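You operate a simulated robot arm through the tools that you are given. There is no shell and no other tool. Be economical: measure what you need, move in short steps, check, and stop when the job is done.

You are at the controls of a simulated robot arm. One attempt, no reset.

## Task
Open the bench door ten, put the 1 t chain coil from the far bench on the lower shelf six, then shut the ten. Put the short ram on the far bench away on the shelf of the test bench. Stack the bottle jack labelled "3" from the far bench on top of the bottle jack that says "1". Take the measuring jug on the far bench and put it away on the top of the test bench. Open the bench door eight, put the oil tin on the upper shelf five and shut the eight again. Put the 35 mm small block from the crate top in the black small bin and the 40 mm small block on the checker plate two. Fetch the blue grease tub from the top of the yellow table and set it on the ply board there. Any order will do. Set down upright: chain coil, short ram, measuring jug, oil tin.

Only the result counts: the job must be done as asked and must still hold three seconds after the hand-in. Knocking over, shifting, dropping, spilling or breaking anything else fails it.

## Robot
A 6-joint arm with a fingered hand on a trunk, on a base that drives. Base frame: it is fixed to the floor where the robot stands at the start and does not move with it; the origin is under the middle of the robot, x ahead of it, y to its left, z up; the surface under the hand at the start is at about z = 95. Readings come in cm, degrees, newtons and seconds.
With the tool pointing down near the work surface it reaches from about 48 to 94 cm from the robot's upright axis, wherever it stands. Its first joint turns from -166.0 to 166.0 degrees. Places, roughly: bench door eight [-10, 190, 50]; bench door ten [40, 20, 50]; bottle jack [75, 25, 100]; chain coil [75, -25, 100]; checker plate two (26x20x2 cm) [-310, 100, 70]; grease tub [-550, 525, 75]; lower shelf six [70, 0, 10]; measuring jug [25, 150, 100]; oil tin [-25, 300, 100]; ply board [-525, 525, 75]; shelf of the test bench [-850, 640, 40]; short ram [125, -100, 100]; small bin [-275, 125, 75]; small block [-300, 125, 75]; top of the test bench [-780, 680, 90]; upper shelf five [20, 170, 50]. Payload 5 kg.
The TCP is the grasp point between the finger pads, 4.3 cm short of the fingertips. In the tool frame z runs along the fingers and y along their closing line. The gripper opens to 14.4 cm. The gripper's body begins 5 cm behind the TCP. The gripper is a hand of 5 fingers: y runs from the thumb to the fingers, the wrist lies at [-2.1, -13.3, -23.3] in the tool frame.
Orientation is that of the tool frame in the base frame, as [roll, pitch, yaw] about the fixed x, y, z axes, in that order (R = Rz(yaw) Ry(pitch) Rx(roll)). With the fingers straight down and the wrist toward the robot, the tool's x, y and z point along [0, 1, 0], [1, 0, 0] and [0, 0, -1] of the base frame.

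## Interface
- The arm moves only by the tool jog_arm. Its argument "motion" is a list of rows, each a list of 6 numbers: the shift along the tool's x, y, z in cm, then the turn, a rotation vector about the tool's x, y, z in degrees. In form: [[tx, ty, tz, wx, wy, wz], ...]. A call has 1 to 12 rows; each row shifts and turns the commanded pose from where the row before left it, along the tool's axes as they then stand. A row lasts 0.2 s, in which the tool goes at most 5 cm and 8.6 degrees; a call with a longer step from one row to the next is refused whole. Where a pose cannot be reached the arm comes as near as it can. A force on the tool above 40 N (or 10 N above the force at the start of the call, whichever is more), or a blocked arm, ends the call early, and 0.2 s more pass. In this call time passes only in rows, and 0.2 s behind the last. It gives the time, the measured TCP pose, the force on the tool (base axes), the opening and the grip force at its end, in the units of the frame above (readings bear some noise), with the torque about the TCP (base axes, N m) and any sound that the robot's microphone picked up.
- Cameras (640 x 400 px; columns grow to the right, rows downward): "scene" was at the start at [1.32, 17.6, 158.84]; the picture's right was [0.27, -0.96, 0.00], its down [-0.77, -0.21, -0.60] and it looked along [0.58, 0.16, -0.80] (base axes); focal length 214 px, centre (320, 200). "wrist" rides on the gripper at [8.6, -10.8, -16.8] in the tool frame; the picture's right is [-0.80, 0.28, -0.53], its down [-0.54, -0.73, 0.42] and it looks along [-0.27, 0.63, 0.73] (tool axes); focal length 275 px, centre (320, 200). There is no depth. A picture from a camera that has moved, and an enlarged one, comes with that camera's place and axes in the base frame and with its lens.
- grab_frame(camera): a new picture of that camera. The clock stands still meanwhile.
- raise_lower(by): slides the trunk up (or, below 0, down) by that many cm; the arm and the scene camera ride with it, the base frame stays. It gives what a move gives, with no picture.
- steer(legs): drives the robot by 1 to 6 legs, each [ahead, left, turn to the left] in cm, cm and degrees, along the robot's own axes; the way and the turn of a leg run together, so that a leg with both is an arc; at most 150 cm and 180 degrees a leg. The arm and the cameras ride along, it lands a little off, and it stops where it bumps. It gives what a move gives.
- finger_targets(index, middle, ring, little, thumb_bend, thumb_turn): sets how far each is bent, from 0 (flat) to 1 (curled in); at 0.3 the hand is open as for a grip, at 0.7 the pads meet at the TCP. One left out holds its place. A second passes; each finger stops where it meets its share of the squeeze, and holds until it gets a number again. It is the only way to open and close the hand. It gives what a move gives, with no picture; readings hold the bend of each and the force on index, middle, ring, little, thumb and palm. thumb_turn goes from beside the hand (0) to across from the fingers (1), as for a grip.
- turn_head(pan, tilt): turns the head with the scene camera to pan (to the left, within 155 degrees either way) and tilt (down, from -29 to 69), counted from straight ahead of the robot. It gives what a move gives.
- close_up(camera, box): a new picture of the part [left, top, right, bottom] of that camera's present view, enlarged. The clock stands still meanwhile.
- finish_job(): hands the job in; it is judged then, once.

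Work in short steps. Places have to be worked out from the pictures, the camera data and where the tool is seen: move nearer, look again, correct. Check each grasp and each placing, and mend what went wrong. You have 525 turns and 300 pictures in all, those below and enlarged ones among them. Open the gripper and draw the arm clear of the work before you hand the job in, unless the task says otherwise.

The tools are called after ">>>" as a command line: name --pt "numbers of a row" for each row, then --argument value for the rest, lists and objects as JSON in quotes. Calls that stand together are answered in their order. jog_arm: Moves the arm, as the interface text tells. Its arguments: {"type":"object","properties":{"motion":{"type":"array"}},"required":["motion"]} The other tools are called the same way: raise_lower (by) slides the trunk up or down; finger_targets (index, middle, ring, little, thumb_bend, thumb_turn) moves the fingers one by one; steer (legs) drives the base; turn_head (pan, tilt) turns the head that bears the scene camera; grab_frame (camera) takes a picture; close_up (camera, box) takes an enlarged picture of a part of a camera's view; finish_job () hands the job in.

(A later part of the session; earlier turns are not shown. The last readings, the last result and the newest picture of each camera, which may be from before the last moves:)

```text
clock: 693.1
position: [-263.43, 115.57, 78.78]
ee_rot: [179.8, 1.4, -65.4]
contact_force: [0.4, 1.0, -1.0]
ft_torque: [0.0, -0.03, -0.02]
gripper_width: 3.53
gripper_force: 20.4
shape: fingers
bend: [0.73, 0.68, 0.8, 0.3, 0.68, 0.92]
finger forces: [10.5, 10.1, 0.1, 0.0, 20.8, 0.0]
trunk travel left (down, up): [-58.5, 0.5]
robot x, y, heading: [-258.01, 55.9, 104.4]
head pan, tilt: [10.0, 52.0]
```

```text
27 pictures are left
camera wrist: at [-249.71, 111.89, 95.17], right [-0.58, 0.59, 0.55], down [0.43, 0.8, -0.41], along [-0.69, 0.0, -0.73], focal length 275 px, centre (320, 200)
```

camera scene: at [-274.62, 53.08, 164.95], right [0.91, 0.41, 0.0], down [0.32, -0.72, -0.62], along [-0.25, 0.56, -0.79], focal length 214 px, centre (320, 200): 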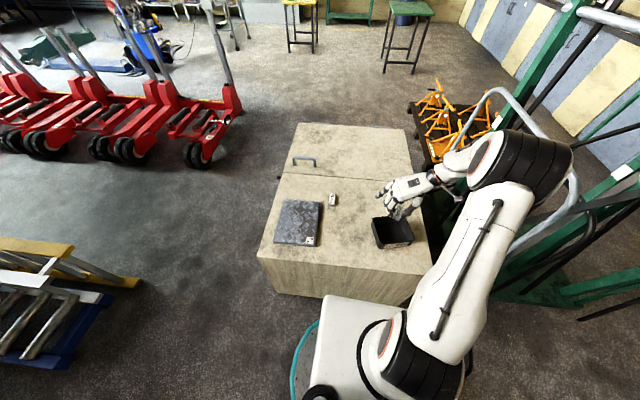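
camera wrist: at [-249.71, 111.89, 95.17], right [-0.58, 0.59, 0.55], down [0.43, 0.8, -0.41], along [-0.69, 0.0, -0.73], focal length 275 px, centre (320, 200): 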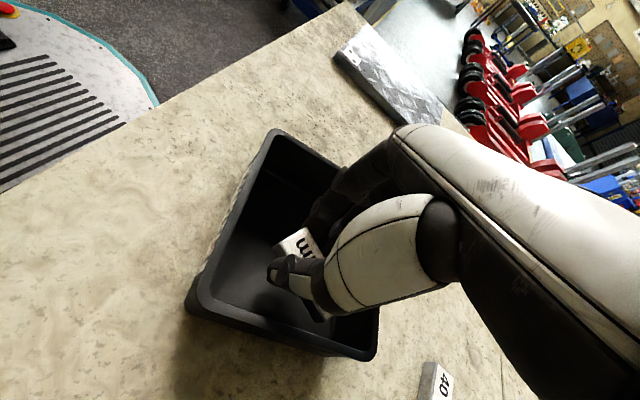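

The block is inside the bin walls. I lower 1.5 cm, release slightly, and rise.

>>> jog_arm --pt "0 0 0.8 0 0 0" --pt "0 0 0.7 0 0 0"

>>> finger_targets --index 0.6 --middle 0.58 --ring 0.6 --little 0.4 --thumb_bend 0.6

>>> jog_arm --pt "0 0 -2 0 0 0" --pt "0 0 -4 0 0 0" --pt "0 0 -4 0 0 0" --pt "0 0 -4 0 0 0" --pt "0 0 -4 0 0 0"

>>> close_up --camera "scene" --box '[260, 160, 460, 280]'

```text
clock: 693.7
position: [-263.33, 115.61, 77.19]
ee_rot: [-179.9, 1.4, -65.4]
contact_force: [-0.6, 0.9, -0.6]
ft_torque: [-0.02, 0.06, -0.07]
gripper_width: 3.49
gripper_force: 21.1
shape: fingers
bend: [0.73, 0.68, 0.8, 0.3, 0.68, 0.92]
finger forces: [10.6, 10.0, 0.0, 1.1, 20.8, 0.0]
trunk travel left (down, up): [-58.5, 0.5]
robot x, y, heading: [-258.27, 55.97, 104.2]
head pan, tilt: [10.0, 52.0]
```

```text
clock: 694.7
position: [-263.25, 115.46, 77.15]
ee_rot: [-180.0, 1.3, -65.4]
contact_force: [-0.9, 0.1, 0.4]
ft_torque: [0.03, 0.0, 0.01]
gripper_width: 4.3
gripper_force: 0.8
shape: fingers
bend: [0.6, 0.57, 0.6, 0.4, 0.6, 0.96]
finger forces: [0.0, 0.0, 0.0, 0.9, 0.2, 0.0]
trunk travel left (down, up): [-58.5, 0.5]
robot x, y, heading: [-258.01, 56.12, 104.2]
head pan, tilt: [10.0, 52.0]
```

```text
clock: 695.9
position: [-263.57, 115.16, 95.3]
ee_rot: [-180.0, 1.3, -65.4]
contact_force: [-0.7, -0.7, 0.4]
ft_torque: [0.03, 0.0, -0.03]
gripper_width: 4.29
gripper_force: 0.1
shape: fingers
bend: [0.6, 0.57, 0.6, 0.4, 0.6, 0.96]
finger forces: [0.0, 0.1, 0.1, 0.0, 0.0, 0.0]
trunk travel left (down, up): [-58.5, 0.5]
robot x, y, heading: [-258.29, 55.97, 104.0]
head pan, tilt: [10.0, 52.0]
```

```text
3.20 times, centred on (360, 220) of scene
camera zoom: at [-274.65, 53.04, 164.94], right [0.91, 0.41, 0.0], down [0.32, -0.72, -0.62], along [-0.25, 0.56, -0.79], focal length 686 px, centre (192, 136)
```

zoom: 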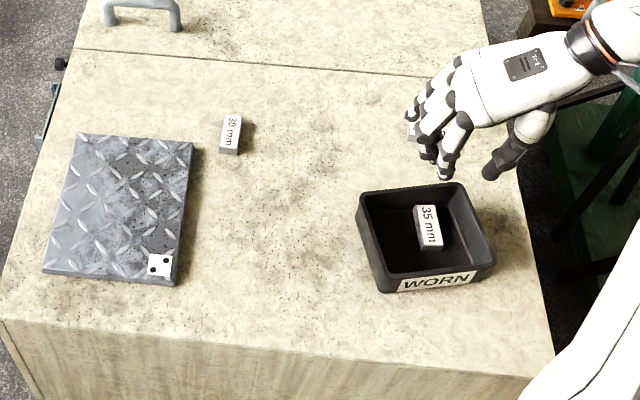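

The 35 mm block lies in the black bin. Now the 40 mm block: I rotate the hand 108° so it closes across the block, and move above it.

>>> jog_arm --pt "0 0 0 0 0 8" --pt "0 0 0 0 0 8" --pt "0 0 0 0 0 8" --pt "0 0 0 0 0 8" --pt "0 0 0 0 0 8" --pt "0 0 0 0 0 8" --pt "0 0 0 0 0 8" --pt "0 0 0 0 0 8" --pt "0 0 0 0 0 8" --pt "0 0 0 0 0 8" --pt "0 0 0 0 0 8" --pt "0 0 0 0 0 8"

>>> finger_targets --index 0.45 --middle 0.45 --ring 0.45 --little 0.3 --thumb_bend 0.45

>>> jog_arm --pt "0.3 4.2 0 0 0 6" --pt "0.3 4.2 0 0 0 6" --pt "0.3 4.2 0 0 0 0" --pt "0.3 4.2 0 0 0 0" --pt "0 4.2 0 0 0 0" --pt "0 0 4 0 0 0" --pt "0 0 3 0 0 0"

>>> grab_frame --camera "wrist"

```text
clock: 698.5
position: [-263.27, 115.04, 95.2]
ee_rot: [178.7, -0.1, -161.5]
contact_force: [-0.1, -0.5, 0.1]
ft_torque: [-0.02, 0.01, -0.02]
gripper_width: 4.3
gripper_force: 0.1
shape: fingers
bend: [0.6, 0.57, 0.6, 0.4, 0.6, 0.96]
finger forces: [0.0, 0.0, 0.0, 0.0, 0.0, 0.1]
trunk travel left (down, up): [-58.5, 0.5]
robot x, y, heading: [-258.2, 55.94, 104.3]
head pan, tilt: [10.0, 52.0]
```

```text
clock: 699.5
position: [-263.28, 115.01, 95.17]
ee_rot: [178.6, -0.2, -161.5]
contact_force: [0.1, -0.5, -0.4]
ft_torque: [0.0, 0.01, 0.0]
gripper_width: 9.63
gripper_force: 0.1
shape: fingers
bend: [0.45, 0.45, 0.45, 0.3, 0.45, 0.96]
finger forces: [0.0, 0.1, 0.0, 0.1, 0.0, 0.0]
trunk travel left (down, up): [-58.5, 0.5]
robot x, y, heading: [-258.13, 55.88, 104.2]
head pan, tilt: [10.0, 52.0]
```

```text
clock: 701.1
position: [-268.12, 135.53, 88.55]
ee_rot: [178.7, -0.4, -173.4]
contact_force: [-0.4, 0.9, 0.2]
ft_torque: [-0.07, -0.02, 0.0]
gripper_width: 9.67
gripper_force: 0.2
shape: fingers
bend: [0.45, 0.45, 0.45, 0.3, 0.45, 0.96]
finger forces: [0.1, 0.1, 0.0, 0.1, 0.0, 0.0]
out of reach, approached as far as the arm can: row 5
trunk travel left (down, up): [-58.5, 0.5]
robot x, y, heading: [-258.15, 55.86, 104.2]
head pan, tilt: [10.0, 52.0]
```

```text
25 pictures are left
camera wrist: at [-275.18, 123.3, 105.06], right [0.76, 0.36, 0.53], down [0.62, -0.65, -0.44], along [0.19, 0.67, -0.72], focal length 275 px, centre (320, 200)
```

wrist: 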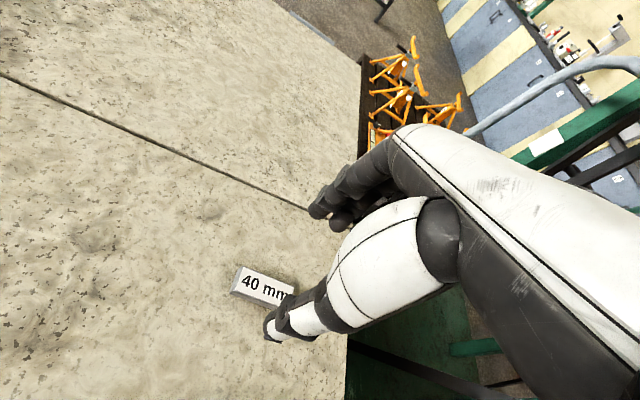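

Block centre (-267.2,136.7). I correct by 1 cm, descend, and grip in steps as before.

>>> jog_arm --pt "-1.0 1.1 3 0 0 0" --pt "0 0 3.5 0 0 0" --pt "0 0 3.0 0 0 0" --pt "0 0 1.5 0 0 0"

>>> finger_targets --index 0.58 --middle 0.58 --ring 0.58 --thumb_bend 0.58

>>> jog_arm --pt "0 0 0.8 0 0 0" --pt "0 0 0.5 0 0 0"

>>> finger_targets --index 0.8 --middle 0.8 --ring 0.8 --thumb_bend 0.75

>>> jog_arm --pt "0 0 -0.8 0 0 0" --pt "0 0 -2 0 0 0" --pt "0 0 -4 0 0 0" --pt "0 0 -4 0 0 0" --pt "0 0 -4 0 0 0"

```text
clock: 702.1
position: [-267.54, 137.36, 77.8]
ee_rot: [178.7, -0.4, -173.5]
contact_force: [0.4, 0.6, 1.1]
ft_torque: [-0.04, 0.02, 0.01]
gripper_width: 9.67
gripper_force: 0.0
shape: fingers
bend: [0.45, 0.45, 0.45, 0.3, 0.45, 0.96]
finger forces: [0.1, 0.0, 0.1, 0.0, 0.0, 0.0]
trunk travel left (down, up): [-58.5, 0.5]
robot x, y, heading: [-257.95, 55.58, 104.2]
head pan, tilt: [10.0, 52.0]
```

```text
clock: 703.1
position: [-267.6, 137.22, 77.79]
ee_rot: [178.8, -0.4, -173.4]
contact_force: [0.3, 0.3, -0.6]
ft_torque: [0.01, -0.01, 0.0]
gripper_width: 5.46
gripper_force: 0.1
shape: fingers
bend: [0.57, 0.57, 0.57, 0.3, 0.57, 0.96]
finger forces: [0.1, 0.0, 0.1, 0.0, 0.0, 0.0]
trunk travel left (down, up): [-58.5, 0.5]
robot x, y, heading: [-257.86, 55.68, 104.0]
head pan, tilt: [10.0, 52.0]
```

```text
clock: 703.7
position: [-267.46, 137.21, 76.42]
ee_rot: [178.8, -0.4, -173.4]
contact_force: [0.1, -0.7, 0.3]
ft_torque: [-0.03, -0.01, -0.01]
gripper_width: 5.45
gripper_force: 0.3
shape: fingers
bend: [0.57, 0.57, 0.57, 0.3, 0.57, 0.96]
finger forces: [0.1, 0.0, 0.0, 0.0, 0.4, 0.0]
trunk travel left (down, up): [-58.5, 0.5]
robot x, y, heading: [-257.79, 56.1, 104.1]
head pan, tilt: [10.0, 52.0]
```

```text
clock: 704.7
position: [-267.59, 137.28, 76.53]
ee_rot: [178.7, -0.3, -173.4]
contact_force: [0.1, 0.3, 0.0]
ft_torque: [-0.06, -0.01, 0.02]
gripper_width: 3.24
gripper_force: 22.6
shape: fingers
bend: [0.64, 0.69, 0.8, 0.3, 0.64, 0.93]
finger forces: [14.1, 8.2, 0.0, 0.0, 22.2, 0.1]
trunk travel left (down, up): [-58.5, 0.5]
robot x, y, heading: [-258.2, 55.81, 104.2]
head pan, tilt: [10.0, 52.0]
```

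```text
clock: 705.9
position: [-267.45, 136.43, 90.95]
ee_rot: [178.8, -0.5, -173.4]
contact_force: [-0.9, -1.5, -2.1]
ft_torque: [0.06, 0.03, -0.04]
gripper_width: 3.23
gripper_force: 22.2
shape: fingers
bend: [0.64, 0.69, 0.8, 0.3, 0.64, 0.93]
finger forces: [13.7, 8.4, 0.0, 0.0, 22.2, 0.1]
trunk travel left (down, up): [-58.5, 0.5]
robot x, y, heading: [-258.2, 55.75, 104.5]
head pan, tilt: [10.0, 52.0]
```

The 40 mm block is held. I drive left 38 cm and bring it over checker plate two.

>>> steer --legs '[[0, 38, 0]]'

>>> jog_arm --pt "1.2 -4.2 0 0 0 0" --pt "1.2 -4.2 0 0 0 0" --pt "1.2 -4.2 0 0 0 0" --pt "1.2 -4.2 0 0 0 0" --pt "1.2 -4.2 0 0 0 0" --pt "1.2 -4.2 0 0 0 0" --pt "0 0 3 0 0 0" --pt "0 0 3 0 0 0"

>>> close_up --camera "scene" --box '[280, 160, 440, 280]'

```text
clock: 708.4
position: [-304.71, 127.15, 91.01]
ee_rot: [178.7, -0.5, -173.7]
contact_force: [-0.2, -0.1, -0.6]
ft_torque: [0.0, -0.01, -0.02]
gripper_width: 3.24
gripper_force: 22.2
shape: fingers
bend: [0.64, 0.69, 0.8, 0.3, 0.64, 0.93]
finger forces: [13.8, 8.4, 0.0, 0.1, 22.2, 0.0]
trunk travel left (down, up): [-58.5, 0.5]
robot x, y, heading: [-295.76, 46.41, 104.1]
head pan, tilt: [10.0, 52.0]
```

```text
clock: 710.2
position: [-309.28, 106.07, 84.4]
ee_rot: [178.7, -0.3, -173.3]
contact_force: [2.9, 0.7, -1.4]
ft_torque: [-0.06, 0.12, -0.02]
gripper_width: 3.23
gripper_force: 22.6
shape: fingers
bend: [0.64, 0.69, 0.8, 0.3, 0.64, 0.93]
finger forces: [13.5, 8.6, 0.1, 0.1, 22.3, 0.0]
out of reach, approached as far as the arm can: row 3, 4
trunk travel left (down, up): [-58.5, 0.5]
robot x, y, heading: [-295.94, 46.68, 104.0]
head pan, tilt: [10.0, 52.0]
```

```text
3.33 times, centred on (360, 220) of scene
camera zoom: at [-312.36, 43.86, 164.96], right [0.91, 0.4, 0.0], down [0.32, -0.72, -0.62], along [-0.25, 0.56, -0.79], focal length 715 px, centre (187, 133)
```

zoom: 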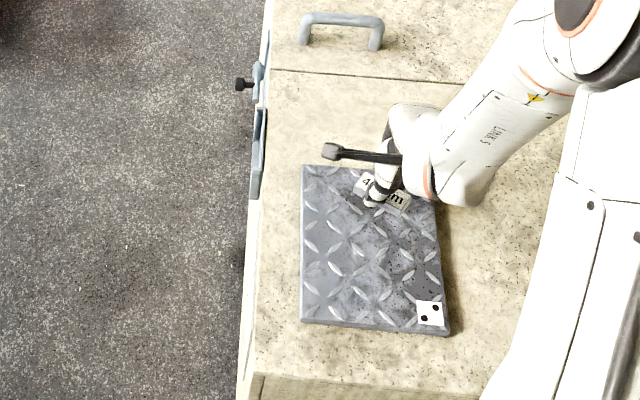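

Over the plate (block 5 cm from its centre, well within). I lower to contact.

>>> jog_arm --pt "0 -0.8 2 0 0 0" --pt "0 -0.5 2 0 0 0" --pt "0 0 1 0 0 0"

>>> jog_arm --pt "0 0 0.5 0 0 0" --pt "0 0 0.5 0 0 0"

```text
clock: 711.0
position: [-309.19, 104.51, 79.55]
ee_rot: [178.7, -0.4, -173.7]
contact_force: [-0.2, -0.4, -0.9]
ft_torque: [-0.03, 0.01, 0.0]
gripper_width: 3.24
gripper_force: 21.9
shape: fingers
bend: [0.64, 0.69, 0.8, 0.3, 0.64, 0.93]
finger forces: [13.4, 8.7, 0.0, 0.0, 22.2, 0.0]
trunk travel left (down, up): [-58.5, 0.5]
robot x, y, heading: [-296.5, 46.46, 104.1]
head pan, tilt: [10.0, 52.0]
```

```text
clock: 711.6
position: [-309.24, 104.55, 78.65]
ee_rot: [178.7, -0.5, -173.7]
contact_force: [0.1, 0.4, -0.7]
ft_torque: [0.0, 0.0, -0.01]
gripper_width: 3.25
gripper_force: 22.3
shape: fingers
bend: [0.64, 0.69, 0.8, 0.3, 0.64, 0.93]
finger forces: [13.5, 8.8, 0.0, 0.0, 22.2, 0.0]
trunk travel left (down, up): [-58.5, 0.5]
robot x, y, heading: [-295.35, 46.1, 104.0]
head pan, tilt: [10.0, 52.0]
```

>>> jog_arm --pt "0 0 0.4 0 0 0" --pt "0 0 0.4 0 0 0"

>>> finger_targets --index 0.55 --middle 0.55 --ring 0.55 --thumb_bend 0.55

>>> jog_arm --pt "0 0 -2 0 0 0" --pt "0 0 -4 0 0 0" --pt "0 0 -4 0 0 0" --pt "0 0 -4 0 0 0" --pt "0 0 -4 0 0 0" --pt "0 0 -4 0 0 0"

>>> close_up --camera "scene" --box '[280, 160, 440, 280]'

```text
clock: 712.2
position: [-309.34, 104.76, 77.93]
ee_rot: [178.4, -0.5, -173.6]
contact_force: [3.1, -1.3, 15.0]
ft_torque: [-0.29, 0.25, 0.09]
gripper_width: 3.23
gripper_force: 24.1
shape: fingers
bend: [0.64, 0.69, 0.8, 0.3, 0.65, 0.93]
finger forces: [14.6, 9.2, 0.1, 0.1, 24.8, 0.0]
trunk travel left (down, up): [-58.5, 0.5]
robot x, y, heading: [-295.81, 46.48, 103.7]
head pan, tilt: [10.0, 52.0]
```

```text
clock: 713.2
position: [-309.35, 104.61, 77.75]
ee_rot: [178.6, -0.5, -173.8]
contact_force: [0.3, 0.9, 7.7]
ft_torque: [0.07, -0.02, -0.02]
gripper_width: 6.01
gripper_force: 3.8
shape: fingers
bend: [0.55, 0.55, 0.55, 0.3, 0.55, 0.96]
finger forces: [0.0, 4.2, 0.0, 0.0, 3.6, 0.0]
trunk travel left (down, up): [-58.5, 0.5]
robot x, y, heading: [-295.82, 46.3, 103.7]
head pan, tilt: [10.0, 52.0]
```

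```text
clock: 714.6
position: [-308.76, 104.31, 98.87]
ee_rot: [178.0, 2.3, -170.1]
contact_force: [0.6, -0.6, -0.7]
ft_torque: [0.03, 0.02, -0.03]
gripper_width: 6.04
gripper_force: 0.0
shape: fingers
bend: [0.55, 0.55, 0.55, 0.3, 0.55, 0.96]
finger forces: [0.0, 0.0, 0.0, 0.0, 0.0, 0.1]
out of reach, approached as far as the arm can: row 6
trunk travel left (down, up): [-58.5, 0.5]
robot x, y, heading: [-295.63, 46.19, 103.9]
head pan, tilt: [10.0, 52.0]
```

```text
3.33 times, centred on (360, 220) of scene
camera zoom: at [-312.4, 43.79, 164.94], right [0.91, 0.4, 0.0], down [0.32, -0.72, -0.62], along [-0.25, 0.56, -0.79], focal length 715 px, centre (187, 133)
```

zoom: 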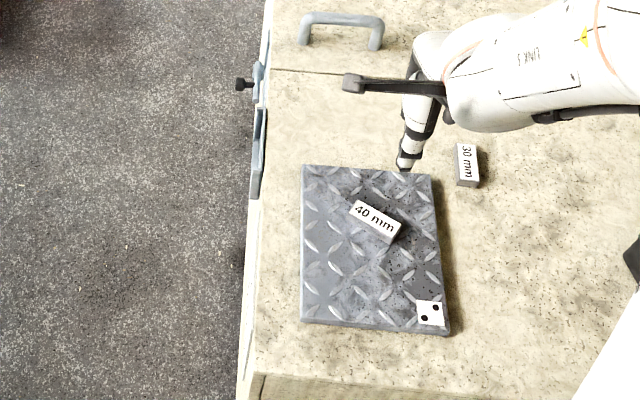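

Both blocks are placed. Last: the short ram. I raise the hand, turn east and drive between hand truck and cart back to the far bench.

>>> jog_arm --pt "0 0 -4 0 0 0" --pt "0 0 -4 0 0 0" --pt "0 0 -4 0 0 0"

>>> steer --legs '[[-3, 0, 0], [0, 0, -94], [72, 3, 0]]'

>>> turn_head --pan 0 --tilt 35

>>> grab_frame --camera "scene"

```text
clock: 715.4
position: [-309.79, 103.49, 108.76]
ee_rot: [178.0, 0.8, -174.0]
contact_force: [-0.8, -0.2, -0.9]
ft_torque: [0.05, 0.03, -0.02]
gripper_width: 6.07
gripper_force: 0.0
shape: fingers
bend: [0.55, 0.55, 0.55, 0.3, 0.55, 0.96]
finger forces: [0.1, 0.0, 0.1, 0.0, 0.0, 0.1]
out of reach, approached as far as the arm can: row 1, 3
trunk travel left (down, up): [-58.5, 0.5]
robot x, y, heading: [-295.58, 46.29, 104.0]
head pan, tilt: [10.0, 52.0]
```

```text
clock: 723.8
position: [-164.44, 66.47, 108.89]
ee_rot: [178.0, 0.4, 89.9]
contact_force: [0.0, 0.0, 0.4]
ft_torque: [0.01, 0.01, 0.01]
gripper_width: 6.07
gripper_force: 0.1
shape: fingers
bend: [0.55, 0.55, 0.55, 0.3, 0.55, 0.96]
finger forces: [0.0, 0.0, 0.0, 0.0, 0.0, 0.0]
trunk travel left (down, up): [-58.5, 0.5]
robot x, y, heading: [-222.83, 57.71, 8.0]
head pan, tilt: [10.0, 52.0]
```

```text
clock: 724.6
position: [-164.41, 66.64, 108.94]
ee_rot: [178.0, 0.4, 90.1]
contact_force: [-0.1, -1.1, 0.1]
ft_torque: [-0.04, -0.01, 0.02]
gripper_width: 6.03
gripper_force: 0.0
shape: fingers
bend: [0.55, 0.55, 0.55, 0.3, 0.55, 0.96]
finger forces: [0.0, 0.0, 0.1, 0.1, 0.0, 0.0]
trunk travel left (down, up): [-58.5, 0.5]
robot x, y, heading: [-222.73, 58.02, 7.9]
head pan, tilt: [0.0, 35.0]
```

```text
22 pictures are left
camera scene: at [-222.04, 74.02, 167.38], right [0.14, -0.99, 0.0], down [-0.57, -0.08, -0.82], along [0.81, 0.12, -0.57], focal length 214 px, centre (320, 200)
```

scene: 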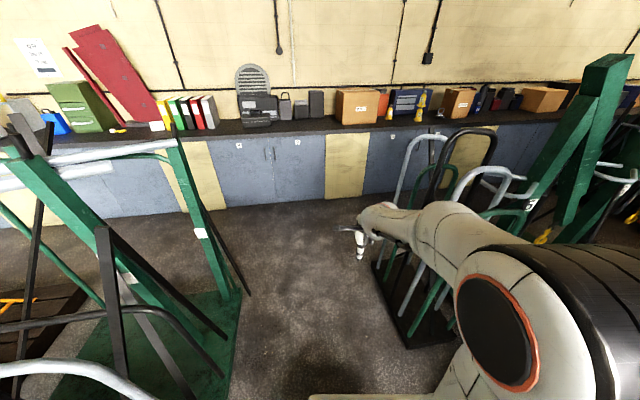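

The gap ahead is ~100 cm wide. I drive through and along the bench to the right end.

>>> steer --legs '[[96, 19, 0], [54, -9, 0], [0, 0, 10], [18, -47, 0], [4, -145, 0], [0, -38, 0]]'

>>> turn_head --pan -5 --tilt 42

>>> grab_frame --camera "scene"

```text
clock: 744.3
position: [69.24, -102.96, 108.81]
ee_rot: [178.0, 0.5, 99.1]
contact_force: [0.0, -1.6, -0.2]
ft_torque: [0.03, 0.01, -0.02]
gripper_width: 6.06
gripper_force: 0.2
shape: fingers
bend: [0.55, 0.55, 0.55, 0.3, 0.55, 0.96]
finger forces: [0.1, 0.0, 0.0, 0.1, 0.0, 0.0]
trunk travel left (down, up): [-58.5, 0.5]
robot x, y, heading: [13.24, -120.21, 17.1]
head pan, tilt: [0.0, 35.0]
```

```text
clock: 745.0
position: [69.29, -102.94, 108.95]
ee_rot: [178.0, 0.4, 99.1]
contact_force: [-0.2, 0.0, 0.0]
ft_torque: [0.0, 0.0, 0.0]
gripper_width: 6.02
gripper_force: 0.1
shape: fingers
bend: [0.55, 0.55, 0.55, 0.3, 0.55, 0.96]
finger forces: [0.0, 0.1, 0.0, 0.1, 0.0, 0.1]
trunk travel left (down, up): [-58.5, 0.5]
robot x, y, heading: [12.73, -120.59, 17.2]
head pan, tilt: [-5.0, 42.0]
```

```text
21 pictures are left
camera scene: at [10.95, -105.55, 166.34], right [0.21, -0.98, 0.0], down [-0.65, -0.14, -0.74], along [0.73, 0.16, -0.67], focal length 214 px, centre (320, 200)
```

scene: 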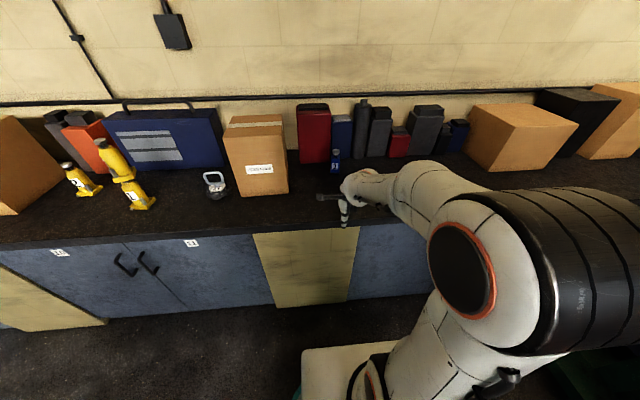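

I zoom to check both the stacked jacks and the short ram (blue cylinder).

>>> close_up --camera "scene" --box '[60, 120, 360, 230]'

```text
2.13 times, centred on (210, 175) of scene
camera zoom: at [10.95, -105.55, 166.34], right [0.21, -0.98, 0.0], down [-0.65, -0.14, -0.74], along [0.73, 0.16, -0.67], focal length 458 px, centre (555, 253)
```

zoom: 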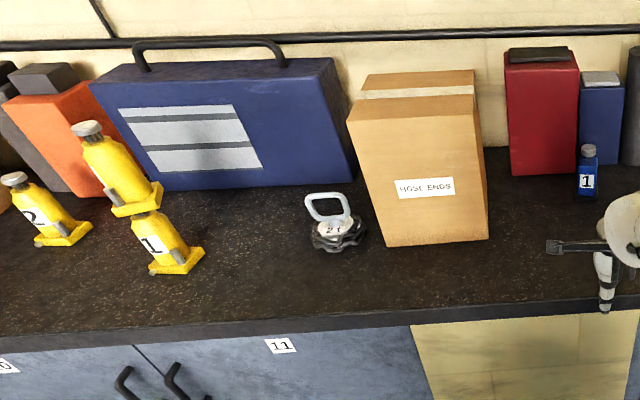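

Jack 3 stands properly on jack 1, and the short ram (blue, "1") is at ≈(114,-92.5), ~5 cm thick, ~12 high. I turn the hand to the thumb-right, 20° tilt posture and drive closer.

>>> jog_arm --pt "0 0 0 0 0 -8" --pt "0 0 0 0 0 -8" --pt "0 0 0 0 0 -8" --pt "0 0 0 0 0 -8" --pt "0 0 0 0 0 -8" --pt "0 0 0 0 0 -8" --pt "0 0 0 0 0 -8" --pt "0 0 0 0 0 -8" --pt "0 0 0 0 0 -8" --pt "0 0 0 0 0 -8" --pt "0 0 0 0 0 -8"

>>> jog_arm --pt "0 0 0 0 -8 0" --pt "0 0 0 0 -8 0" --pt "0 0 0 0 -8 0" --pt "0 0 0 0 -8 0" --pt "0 0 0 0 -8 0" --pt "0 0 0 0 -8 0" --pt "0 0 0 0 -8 0" --pt "0 0 0 0 -8 0" --pt "0 0 0 0 -6 0"

>>> steer --legs '[[22, 0, 0.8]]'

>>> grab_frame --camera "wrist"

```text
clock: 747.4
position: [57.61, -79.56, 107.8]
ee_rot: [178.3, 17.1, 147.6]
contact_force: [0.3, -1.7, 0.8]
ft_torque: [0.09, 0.09, 0.02]
gripper_width: 6.07
gripper_force: 0.0
shape: fingers
bend: [0.55, 0.55, 0.55, 0.3, 0.55, 0.96]
finger forces: [0.0, 0.0, 0.0, 0.1, 0.1, 0.1]
out of reach, approached as far as the arm can: row 1, 2, 3, 4, 5, 6, 7, 8, 9, 10, 11
trunk travel left (down, up): [-58.5, 0.5]
robot x, y, heading: [12.83, -120.52, 17.1]
head pan, tilt: [-5.0, 42.0]
```

```text
clock: 749.4
position: [54.26, -78.5, 110.96]
ee_rot: [-151.1, 80.3, -178.4]
contact_force: [0.5, -0.2, 0.4]
ft_torque: [-0.01, 0.0, -0.02]
gripper_width: 6.08
gripper_force: 0.1
shape: fingers
bend: [0.55, 0.55, 0.55, 0.3, 0.55, 0.96]
finger forces: [0.1, 0.0, 0.0, 0.0, 0.0, 0.0]
out of reach, approached as far as the arm can: row 1
trunk travel left (down, up): [-58.5, 0.5]
robot x, y, heading: [12.89, -120.76, 17.3]
head pan, tilt: [-5.0, 42.0]
```

```text
clock: 751.1
position: [75.14, -71.07, 111.03]
ee_rot: [-151.2, 80.1, -177.7]
contact_force: [0.4, 0.5, 0.2]
ft_torque: [-0.01, -0.02, -0.02]
gripper_width: 6.05
gripper_force: 0.1
shape: fingers
bend: [0.55, 0.55, 0.55, 0.3, 0.55, 0.96]
finger forces: [0.1, 0.0, 0.0, 0.0, 0.0, 0.0]
trunk travel left (down, up): [-58.5, 0.5]
robot x, y, heading: [34.42, -113.8, 18.3]
head pan, tilt: [-5.0, 42.0]
```

```text
19 pictures are left
camera wrist: at [54.07, -73.33, 105.76], right [-0.21, 0.5, 0.84], down [0.15, -0.83, 0.53], along [0.97, 0.24, 0.1], focal length 275 px, centre (320, 200)
```

wrist: 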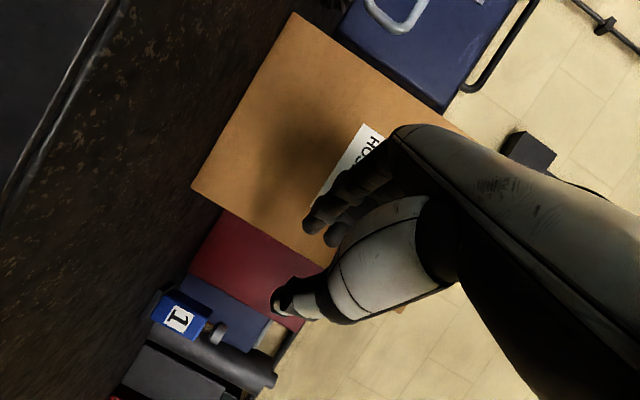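

The ram is in sight; the hand ended up left and yawed. I back off, yaw +36°, tilt to 20°, and move right then forward to the pre-grasp.

>>> jog_arm --pt "0 0 -4 0 0 0" --pt "0 0 -4 0 0 0" --pt "0 0 0 -7.2 2 0" --pt "0 0 0 -7.2 2 0" --pt "0 0 0 -7.2 2 0" --pt "0 0 0 -7.2 2 0" --pt "0 0 0 -7.2 2 0"

>>> finger_targets --index 0.42 --middle 0.42 --ring 0.42 --little 0.42 --thumb_bend 0.42

>>> jog_arm --pt "0 -4.6 0 0 0 0" --pt "0 -4.6 0 0 0 0" --pt "0 -4.6 0 0 0 0" --pt "0 -4.6 0 0 0 0" --pt "0 -4.6 0 0 0 0" --pt "0 -4.6 0 0 0 0" --pt "0 -4.6 0 0 0 0"

```text
clock: 752.7
position: [68.27, -66.48, 112.21]
ee_rot: [167.9, 70.3, 177.5]
contact_force: [0.6, 0.6, -0.2]
ft_torque: [-0.02, 0.0, -0.03]
gripper_width: 6.06
gripper_force: 0.1
shape: fingers
bend: [0.55, 0.55, 0.55, 0.3, 0.55, 0.96]
finger forces: [0.1, 0.1, 0.0, 0.1, 0.1, 0.0]
out of reach, approached as far as the arm can: row 7
trunk travel left (down, up): [-58.5, 0.5]
robot x, y, heading: [34.45, -113.87, 18.3]
head pan, tilt: [-5.0, 42.0]
```

```text
clock: 753.7
position: [68.16, -66.41, 112.27]
ee_rot: [167.4, 70.5, 176.9]
contact_force: [-0.3, 0.8, 0.0]
ft_torque: [0.03, -0.06, 0.01]
gripper_width: 10.72
gripper_force: 0.0
shape: fingers
bend: [0.42, 0.42, 0.42, 0.42, 0.42, 0.96]
finger forces: [0.0, 0.0, 0.0, 0.1, 0.0, 0.0]
trunk travel left (down, up): [-58.5, 0.5]
robot x, y, heading: [34.51, -113.56, 18.2]
head pan, tilt: [-5.0, 42.0]
```

```text
clock: 755.3
position: [85.74, -82.0, 112.98]
ee_rot: [167.7, 70.3, 177.3]
contact_force: [-0.8, 0.4, 0.4]
ft_torque: [-0.04, 0.01, 0.0]
gripper_width: 10.75
gripper_force: 0.1
shape: fingers
bend: [0.42, 0.42, 0.42, 0.42, 0.42, 0.96]
finger forces: [0.0, 0.1, 0.0, 0.0, 0.1, 0.0]
out of reach, approached as far as the arm can: row 1, 2, 3, 4, 5, 6, 7
trunk travel left (down, up): [-58.5, 0.5]
robot x, y, heading: [34.4, -113.51, 18.3]
head pan, tilt: [-5.0, 42.0]
```

Now at N≈56, right of the box. I go diagonally forward-right to line up with the ram.

>>> jog_arm --pt "0.5 -3.8 2.4 0 0 0" --pt "0.5 -3.8 2.4 0 0 0" --pt "0.5 -3.8 2.4 0 0 0" --pt "0.5 -3.8 2.4 0 0 0"

>>> grab_frame --camera "wrist"

```text
clock: 756.3
position: [96.54, -94.94, 107.34]
ee_rot: [167.9, 70.5, 177.6]
contact_force: [0.7, -0.6, -0.1]
ft_torque: [-0.02, 0.02, 0.03]
gripper_width: 10.75
gripper_force: 0.0
shape: fingers
bend: [0.42, 0.42, 0.42, 0.42, 0.42, 0.96]
finger forces: [0.0, 0.1, 0.0, 0.0, 0.0, 0.1]
trunk travel left (down, up): [-58.5, 0.5]
robot x, y, heading: [34.09, -113.78, 18.3]
head pan, tilt: [-5.0, 42.0]
```

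```text
18 pictures are left
camera wrist: at [79.82, -108.42, 103.66], right [-0.27, 0.18, 0.95], down [0.69, -0.65, 0.32], along [0.67, 0.74, 0.06], focal length 275 px, centre (320, 200)
```

wrist: 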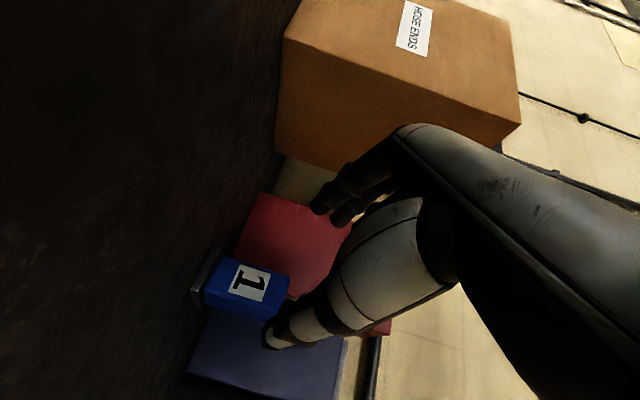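

The ram is straight ahead on the tool axis (17.4 cm). I advance 16.5 cm and grip.

>>> jog_arm --pt "0 0 4 0 0 0" --pt "0 0 4 0 0 0" --pt "0 0 4 0 0 0" --pt "0 0 3 0 0 0" --pt "0 0 1.7 0 0 0"

>>> grab_frame --camera "wrist"

```text
clock: 757.5
position: [111.85, -92.27, 101.7]
ee_rot: [167.6, 70.4, 177.0]
contact_force: [-0.5, -0.3, -0.1]
ft_torque: [0.01, 0.02, -0.02]
gripper_width: 10.73
gripper_force: 0.0
shape: fingers
bend: [0.42, 0.42, 0.42, 0.42, 0.42, 0.96]
finger forces: [0.0, 0.1, 0.1, 0.1, 0.0, 0.0]
trunk travel left (down, up): [-58.5, 0.5]
robot x, y, heading: [34.57, -113.56, 18.3]
head pan, tilt: [-5.0, 42.0]
```

```text
17 pictures are left
camera wrist: at [95.11, -105.67, 98.12], right [-0.27, 0.18, 0.95], down [0.69, -0.65, 0.32], along [0.67, 0.74, 0.06], focal length 275 px, centre (320, 200)
```

wrist: 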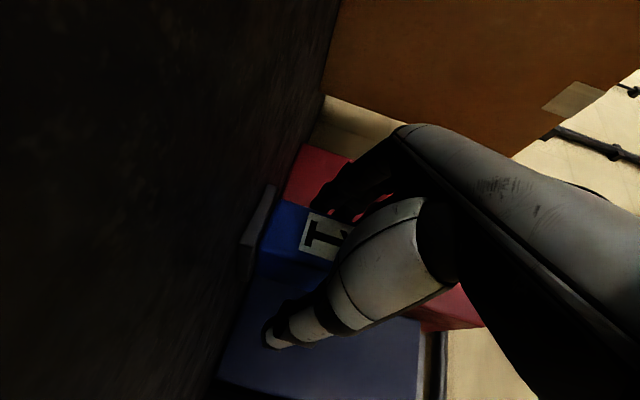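

The ram body is between the digits. I set the thumb to touch first, then squeeze with all fingers.

>>> finger_targets --thumb_bend 0.6

>>> finger_targets --index 1 --middle 1 --ring 1 --little 0.6 --thumb_bend 1

>>> jog_arm --pt "-0.5 0 -0.2 0 0 0" --pt "-1.0 0 -0.35 0 0 0" --pt "-1.0 0 -0.35 0 0 0"

>>> grab_frame --camera "wrist"

```text
clock: 758.5
position: [112.01, -92.33, 101.6]
ee_rot: [167.6, 70.5, 177.2]
contact_force: [0.8, -2.2, -0.8]
ft_torque: [-0.08, -0.02, -0.06]
gripper_width: 7.97
gripper_force: 1.2
shape: fingers
bend: [0.42, 0.42, 0.42, 0.42, 0.58, 0.96]
finger forces: [0.0, 0.1, 0.1, 0.1, 2.5, 0.0]
trunk travel left (down, up): [-58.5, 0.5]
robot x, y, heading: [34.29, -113.43, 18.3]
head pan, tilt: [-5.0, 42.0]
```

```text
clock: 759.5
position: [111.85, -92.26, 101.82]
ee_rot: [167.3, 70.7, 176.9]
contact_force: [4.0, 6.0, 15.0]
ft_torque: [-0.12, -0.29, 0.1]
gripper_width: 4.99
gripper_force: 29.5
shape: fingers
bend: [0.71, 0.59, 0.6, 0.6, 0.65, 0.94]
finger forces: [12.4, 9.9, 10.0, 0.0, 25.5, 0.1]
trunk travel left (down, up): [-58.5, 0.5]
robot x, y, heading: [34.06, -113.12, 18.3]
head pan, tilt: [-5.0, 42.0]
```

```text
clock: 760.3
position: [111.83, -92.48, 104.1]
ee_rot: [167.8, 70.2, 177.3]
contact_force: [-0.4, 0.1, -7.8]
ft_torque: [-0.06, -0.01, 0.02]
gripper_width: 5.0
gripper_force: 18.3
shape: fingers
bend: [0.48, 0.63, 0.72, 0.6, 0.69, 0.94]
finger forces: [16.3, 2.0, 0.0, 0.0, 18.5, 0.0]
trunk travel left (down, up): [-58.5, 0.5]
robot x, y, heading: [34.17, -113.31, 18.1]
head pan, tilt: [-5.0, 42.0]
```

```text
16 pictures are left
camera wrist: at [95.07, -105.92, 100.68], right [-0.27, 0.18, 0.95], down [0.69, -0.65, 0.32], along [0.67, 0.74, 0.05], focal length 275 px, centre (320, 200)
```

wrist: 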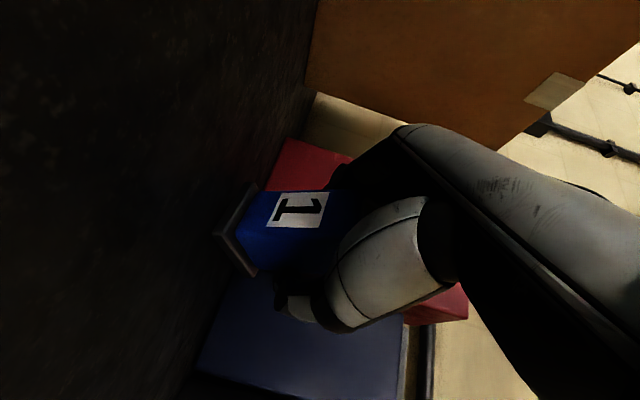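

The ram (8 N) leans in the grip. I re-squeeze to firm it, then measure the lean.

>>> finger_targets --index 1 --middle 1 --ring 1 --little 1 --thumb_bend 1

>>> jog_arm --pt "-1 0 -0.4 0 0 0" --pt "-2 0 -0.7 0 0 0" --pt "-3 0 -1.1 0 0 0" --pt "-3 0 -1.1 0 0 0"

>>> close_up --camera "wrist" --box '[180, 120, 440, 340]'

```text
clock: 761.3
position: [111.92, -92.36, 104.47]
ee_rot: [167.6, 70.5, 177.1]
contact_force: [0.8, 1.0, 2.1]
ft_torque: [-0.15, -0.24, 0.02]
gripper_width: 4.82
gripper_force: 31.5
shape: fingers
bend: [0.47, 0.84, 1.0, 1.0, 0.72, 0.94]
finger forces: [11.5, 24.4, 0.0, 0.0, 24.6, 2.6]
trunk travel left (down, up): [-58.5, 0.5]
robot x, y, heading: [34.19, -113.61, 18.3]
head pan, tilt: [-5.0, 42.0]
```

```text
clock: 762.3
position: [111.77, -93.26, 113.73]
ee_rot: [167.9, 70.4, 177.4]
contact_force: [0.4, -0.1, -9.1]
ft_torque: [-0.15, -0.12, 0.03]
gripper_width: 4.84
gripper_force: 23.0
shape: fingers
bend: [0.47, 0.85, 1.0, 1.0, 0.72, 0.93]
finger forces: [10.9, 12.0, 0.0, 0.1, 22.1, 1.6]
trunk travel left (down, up): [-58.5, 0.5]
robot x, y, heading: [34.47, -113.88, 18.1]
head pan, tilt: [-5.0, 42.0]
```

```text
1.82 times, centred on (310, 230) of wrist
camera zoom: at [95.0, -106.57, 110.28], right [-0.27, 0.18, 0.95], down [0.69, -0.65, 0.32], along [0.67, 0.74, 0.06], focal length 500 px, centre (338, 146)
```

zoom: 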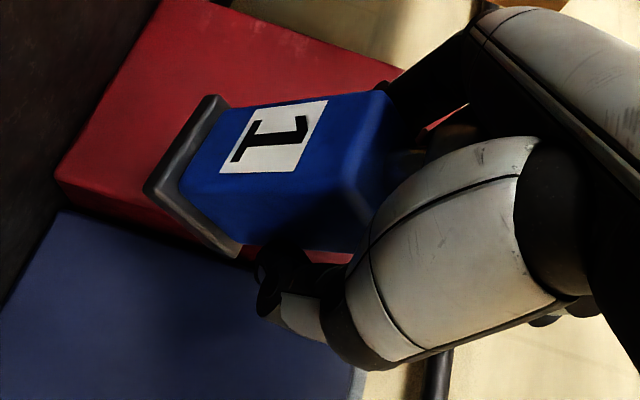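

Lean is ~22° in the camera plane. I straighten it with a combined rotation, then start the drive: back off, face along the bench, and go to the corridor.

>>> jog_arm --pt "0 0 0 -1 2.3 2.7" --pt "0 0 0 -2 4.6 5.4" --pt "0 0 0 -2 4.6 5.4" --pt "0 0 0 -1 2.3 2.7"

>>> steer --legs '[[-23, 0, 0], [0, 0, 90], [114, 0, 0], [112, 0, 0]]'

>>> steer --legs '[[95, -10, 0], [95, -10, 0], [84, -2, 0], [84, -2, 0]]'

```text
clock: 763.3
position: [111.95, -93.12, 113.89]
ee_rot: [144.8, 51.0, 158.2]
contact_force: [0.2, -0.5, -8.9]
ft_torque: [-0.2, -0.14, 0.04]
gripper_width: 4.85
gripper_force: 22.9
shape: fingers
bend: [0.48, 0.85, 1.0, 1.0, 0.72, 0.93]
finger forces: [10.8, 10.3, 0.0, 0.0, 23.1, 1.5]
trunk travel left (down, up): [-58.5, 0.5]
robot x, y, heading: [34.29, -113.79, 18.0]
head pan, tilt: [-5.0, 42.0]
```

```text
clock: 779.6
position: [-66.88, 174.66, 113.79]
ee_rot: [144.8, 50.9, -114.3]
contact_force: [-0.3, 0.3, -8.3]
ft_torque: [0.13, -0.19, -0.01]
gripper_width: 4.83
gripper_force: 18.7
shape: fingers
bend: [0.46, 0.85, 1.0, 1.0, 0.73, 0.95]
finger forces: [16.2, 0.6, 0.0, 0.1, 19.4, 0.9]
trunk travel left (down, up): [-58.5, 0.5]
robot x, y, heading: [-49.96, 96.32, 105.6]
head pan, tilt: [-5.0, 42.0]
```

```text
clock: 796.6
position: [-135.57, 513.54, 113.73]
ee_rot: [144.9, 51.0, -118.0]
contact_force: [-0.7, -0.5, -6.7]
ft_torque: [0.03, -0.22, 0.01]
gripper_width: 4.82
gripper_force: 19.1
shape: fingers
bend: [0.45, 0.85, 1.0, 1.0, 0.73, 0.95]
finger forces: [17.3, 0.0, 0.0, 0.0, 20.1, 0.0]
trunk travel left (down, up): [-58.5, 0.5]
robot x, y, heading: [-123.64, 434.36, 102.2]
head pan, tilt: [-5.0, 42.0]
stopped in leg 4: the robot was blocked; the commanded pose is now the measured one
```

The heading had drifted and the robot brushed the bench front. I step left 20 cm, go on past the pallet, and turn to face −x as before.

>>> steer --legs '[[0, 21, 0], [22, 0, 0], [0, 0, 78], [88, 8, 0], [88, 4, 0]]'

>>> grab_frame --camera "wrist"

```text
clock: 811.3
position: [-402.57, 439.76, 113.87]
ee_rot: [145.0, 51.1, -38.5]
contact_force: [0.7, -0.3, -8.4]
ft_torque: [0.21, 0.04, -0.02]
gripper_width: 4.84
gripper_force: 18.5
shape: fingers
bend: [0.45, 0.85, 1.0, 1.0, 0.73, 0.95]
finger forces: [16.7, 0.0, 0.0, 0.0, 19.8, 0.0]
trunk travel left (down, up): [-58.5, 0.5]
robot x, y, heading: [-322.26, 436.74, -178.8]
head pan, tilt: [-5.0, 42.0]
```

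```text
14 pictures are left
camera wrist: at [-382.12, 447.18, 111.74], right [0.02, 0.08, 1.0], down [-0.51, 0.86, -0.06], along [-0.86, -0.51, 0.06], focal length 275 px, centre (320, 200)
```

wrist: 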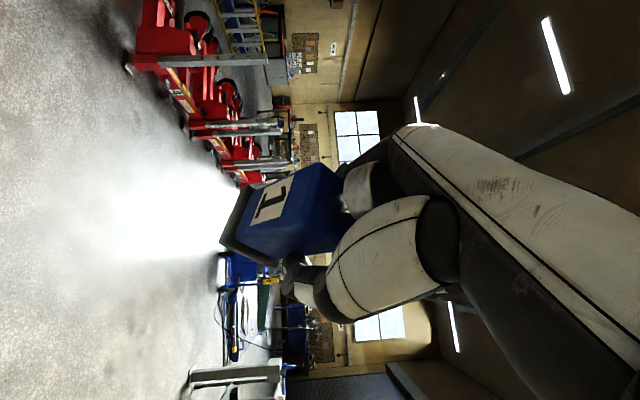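

The ram leans ~15° more; I correct that, and continue around the green table to the wall lane.

>>> jog_arm --pt "0 0 0 -1 2.4 2.7" --pt "0 0 0 -2 4.7 5.5" --pt "0 0 0 -1 2.4 2.7"

>>> steer --legs '[[79, -16, 0], [0, 0, -73.2], [108, 4, 0], [104, 4, 0]]'

>>> steer --legs '[[0, 0, 90], [75, -17, 0], [75, -16, 0], [62, 0, 0]]'

```text
clock: 812.1
position: [-402.5, 439.66, 113.9]
ee_rot: [138.2, 36.8, -42.3]
contact_force: [0.1, 0.0, -7.7]
ft_torque: [0.27, 0.05, 0.0]
gripper_width: 4.83
gripper_force: 18.0
shape: fingers
bend: [0.45, 0.85, 1.0, 1.0, 0.73, 0.95]
finger forces: [15.7, 0.0, 0.0, 0.0, 20.5, 0.1]
trunk travel left (down, up): [-58.5, 0.5]
robot x, y, heading: [-322.38, 436.76, -178.7]
head pan, tilt: [-5.0, 42.0]
```

```text
clock: 829.5
position: [-500.18, 723.94, 113.9]
ee_rot: [138.3, 36.7, -114.1]
contact_force: [-0.8, 1.2, -8.2]
ft_torque: [0.19, -0.23, 0.02]
gripper_width: 4.78
gripper_force: 17.4
shape: fingers
bend: [0.45, 0.85, 1.0, 1.0, 0.73, 0.95]
finger forces: [15.3, 0.0, 0.1, 0.1, 20.0, 0.0]
trunk travel left (down, up): [-58.5, 0.5]
robot x, y, heading: [-477.8, 647.01, 109.2]
head pan, tilt: [-5.0, 42.0]
```

```text
clock: 844.4
position: [-771.12, 599.15, 113.8]
ee_rot: [138.4, 36.8, -28.0]
contact_force: [-0.5, 0.2, -8.6]
ft_torque: [0.23, 0.14, 0.01]
gripper_width: 4.79
gripper_force: 17.5
shape: fingers
bend: [0.45, 0.85, 1.0, 1.0, 0.73, 0.95]
finger forces: [15.0, 0.0, 0.0, 0.0, 19.8, 0.0]
trunk travel left (down, up): [-58.5, 0.5]
robot x, y, heading: [-692.77, 615.62, -164.8]
head pan, tilt: [-5.0, 42.0]
```

In the lane. I look at the shelf area ahead to choose the spot and stance.

>>> turn_head --pan -45 --tilt 35

>>> grab_frame --camera "scene"

```text
clock: 845.5
position: [-771.1, 599.14, 113.76]
ee_rot: [138.4, 36.8, -28.0]
contact_force: [-1.1, 0.8, -7.6]
ft_torque: [0.22, 0.11, 0.02]
gripper_width: 4.82
gripper_force: 17.2
shape: fingers
bend: [0.45, 0.85, 1.0, 1.0, 0.73, 0.95]
finger forces: [15.0, 0.0, 0.1, 0.0, 19.8, 0.1]
trunk travel left (down, up): [-58.5, 0.5]
robot x, y, heading: [-692.67, 615.75, -164.5]
head pan, tilt: [-45.0, 35.0]
```

```text
13 pictures are left
camera scene: at [-690.39, 606.81, 167.38], right [0.49, 0.87, 0.0], down [0.5, -0.28, -0.82], along [-0.71, 0.4, -0.57], focal length 214 px, centre (320, 200)
```

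scene: 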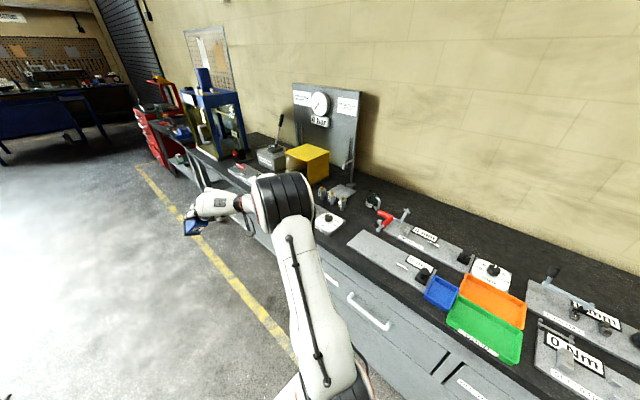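

The shelf is free left of the bottle and roll. I drive on to N≈−570, lower the trunk, and check the ram's attitude with the wrist camera.

>>> steer --legs '[[100, 4, 1]]'

>>> raise_lower --by -40

>>> grab_frame --camera "wrist"

```text
clock: 850.5
position: [-862.79, 565.8, 113.71]
ee_rot: [138.3, 36.8, -26.5]
contact_force: [0.6, -0.4, -8.4]
ft_torque: [0.2, 0.17, 0.02]
gripper_width: 4.81
gripper_force: 16.9
shape: fingers
bend: [0.45, 0.85, 1.0, 1.0, 0.73, 0.95]
finger forces: [15.0, 0.1, 0.0, 0.0, 19.9, 0.1]
trunk travel left (down, up): [-58.5, 0.5]
robot x, y, heading: [-784.92, 584.88, -162.7]
head pan, tilt: [-45.0, 35.0]
```

```text
clock: 854.4
position: [-862.76, 566.02, 73.78]
ee_rot: [138.2, 36.7, -26.5]
contact_force: [0.6, 0.1, -7.6]
ft_torque: [0.23, 0.15, 0.02]
gripper_width: 4.79
gripper_force: 17.0
shape: fingers
bend: [0.45, 0.85, 1.0, 1.0, 0.73, 0.95]
finger forces: [14.8, 0.1, 0.1, 0.1, 19.7, 0.0]
trunk travel left (down, up): [-18.5, 40.5]
robot x, y, heading: [-785.03, 584.78, -163.0]
head pan, tilt: [-45.0, 35.0]
```

```text
12 pictures are left
camera wrist: at [-845.13, 578.62, 72.79], right [-0.19, 0.25, 0.95], down [-0.7, 0.64, -0.32], along [-0.69, -0.73, 0.06], focal length 275 px, centre (320, 200)
```

wrist: 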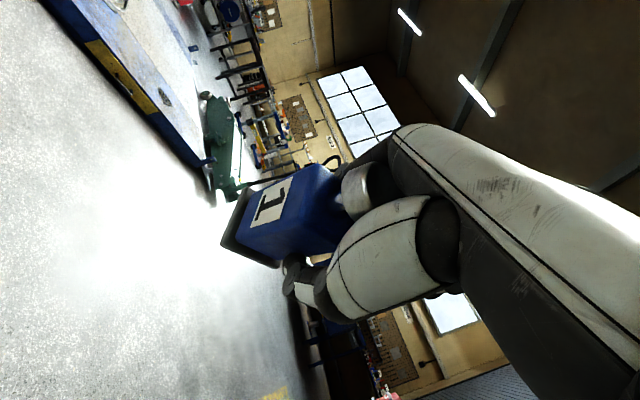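

The ram is upright now (top and base aligned within 0.6 cm). Before turning to face the shelf I need room behind; I look to the left.

>>> turn_head --pan 70 --tilt 40

>>> grab_frame --camera "scene"

```text
clock: 856.3
position: [-862.75, 565.85, 73.79]
ee_rot: [138.4, 36.7, -26.3]
contact_force: [0.0, -0.4, -8.1]
ft_torque: [0.25, 0.12, 0.01]
gripper_width: 4.82
gripper_force: 17.7
shape: fingers
bend: [0.45, 0.85, 1.0, 1.0, 0.73, 0.95]
finger forces: [14.8, 0.1, 0.1, 0.0, 19.7, 0.0]
trunk travel left (down, up): [-18.5, 40.5]
robot x, y, heading: [-784.86, 584.71, -163.0]
head pan, tilt: [70.0, 40.0]
```

```text
11 pictures are left
camera scene: at [-775.05, 563.22, 126.63], right [-1.0, 0.05, 0.0], down [0.03, 0.64, -0.77], along [-0.04, -0.76, -0.64], focal length 214 px, centre (320, 200)
```

scene: 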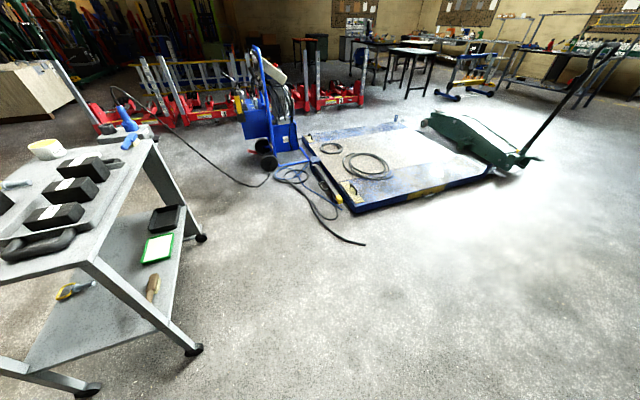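

There is free floor behind. I lower the rest of the way, step back from the bench, and turn to face the shelf.

>>> raise_lower --by -17

>>> steer --legs '[[14, 36, 0], [0, 0, -89]]'

>>> turn_head --pan 15 --tilt 40

>>> grab_frame --camera "scene"

```text
clock: 858.2
position: [-862.71, 565.84, 56.82]
ee_rot: [138.4, 36.8, -26.4]
contact_force: [-0.1, -0.5, -7.7]
ft_torque: [0.25, 0.14, -0.02]
gripper_width: 4.8
gripper_force: 17.7
shape: fingers
bend: [0.45, 0.85, 1.0, 1.0, 0.73, 0.95]
finger forces: [14.8, 0.1, 0.1, 0.0, 19.7, 0.1]
trunk travel left (down, up): [-1.5, 57.5]
robot x, y, heading: [-785.35, 585.02, -162.9]
head pan, tilt: [70.0, 40.0]
```

```text
clock: 864.5
position: [-805.54, 624.39, 56.8]
ee_rot: [138.4, 36.8, -117.0]
contact_force: [-0.2, 1.2, -7.3]
ft_torque: [0.16, -0.23, 0.02]
gripper_width: 4.81
gripper_force: 16.9
shape: fingers
bend: [0.45, 0.85, 1.0, 1.0, 0.73, 0.95]
finger forces: [14.6, 0.0, 0.1, 0.1, 19.6, 0.0]
trunk travel left (down, up): [-1.5, 57.5]
robot x, y, heading: [-787.53, 546.77, 106.4]
head pan, tilt: [70.0, 40.0]
```

```text
clock: 865.7
position: [-805.67, 624.4, 56.7]
ee_rot: [138.5, 36.7, -116.9]
contact_force: [0.1, 0.6, -7.7]
ft_torque: [0.15, -0.19, -0.05]
gripper_width: 4.82
gripper_force: 17.8
shape: fingers
bend: [0.45, 0.85, 1.0, 1.0, 0.73, 0.95]
finger forces: [14.6, 0.0, 0.0, 0.0, 19.6, 0.0]
trunk travel left (down, up): [-1.5, 57.5]
robot x, y, heading: [-787.49, 546.24, 106.4]
head pan, tilt: [15.0, 40.0]
```

```text
10 pictures are left
camera scene: at [-805.0, 543.65, 109.63], right [0.85, 0.52, 0.0], down [0.34, -0.55, -0.77], along [-0.4, 0.65, -0.64], focal length 214 px, centre (320, 200)
```

scene: 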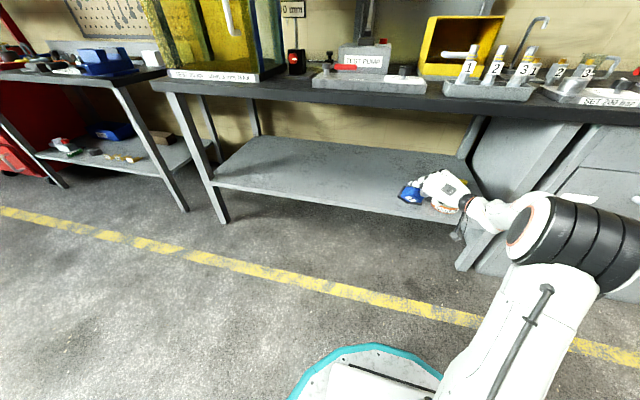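

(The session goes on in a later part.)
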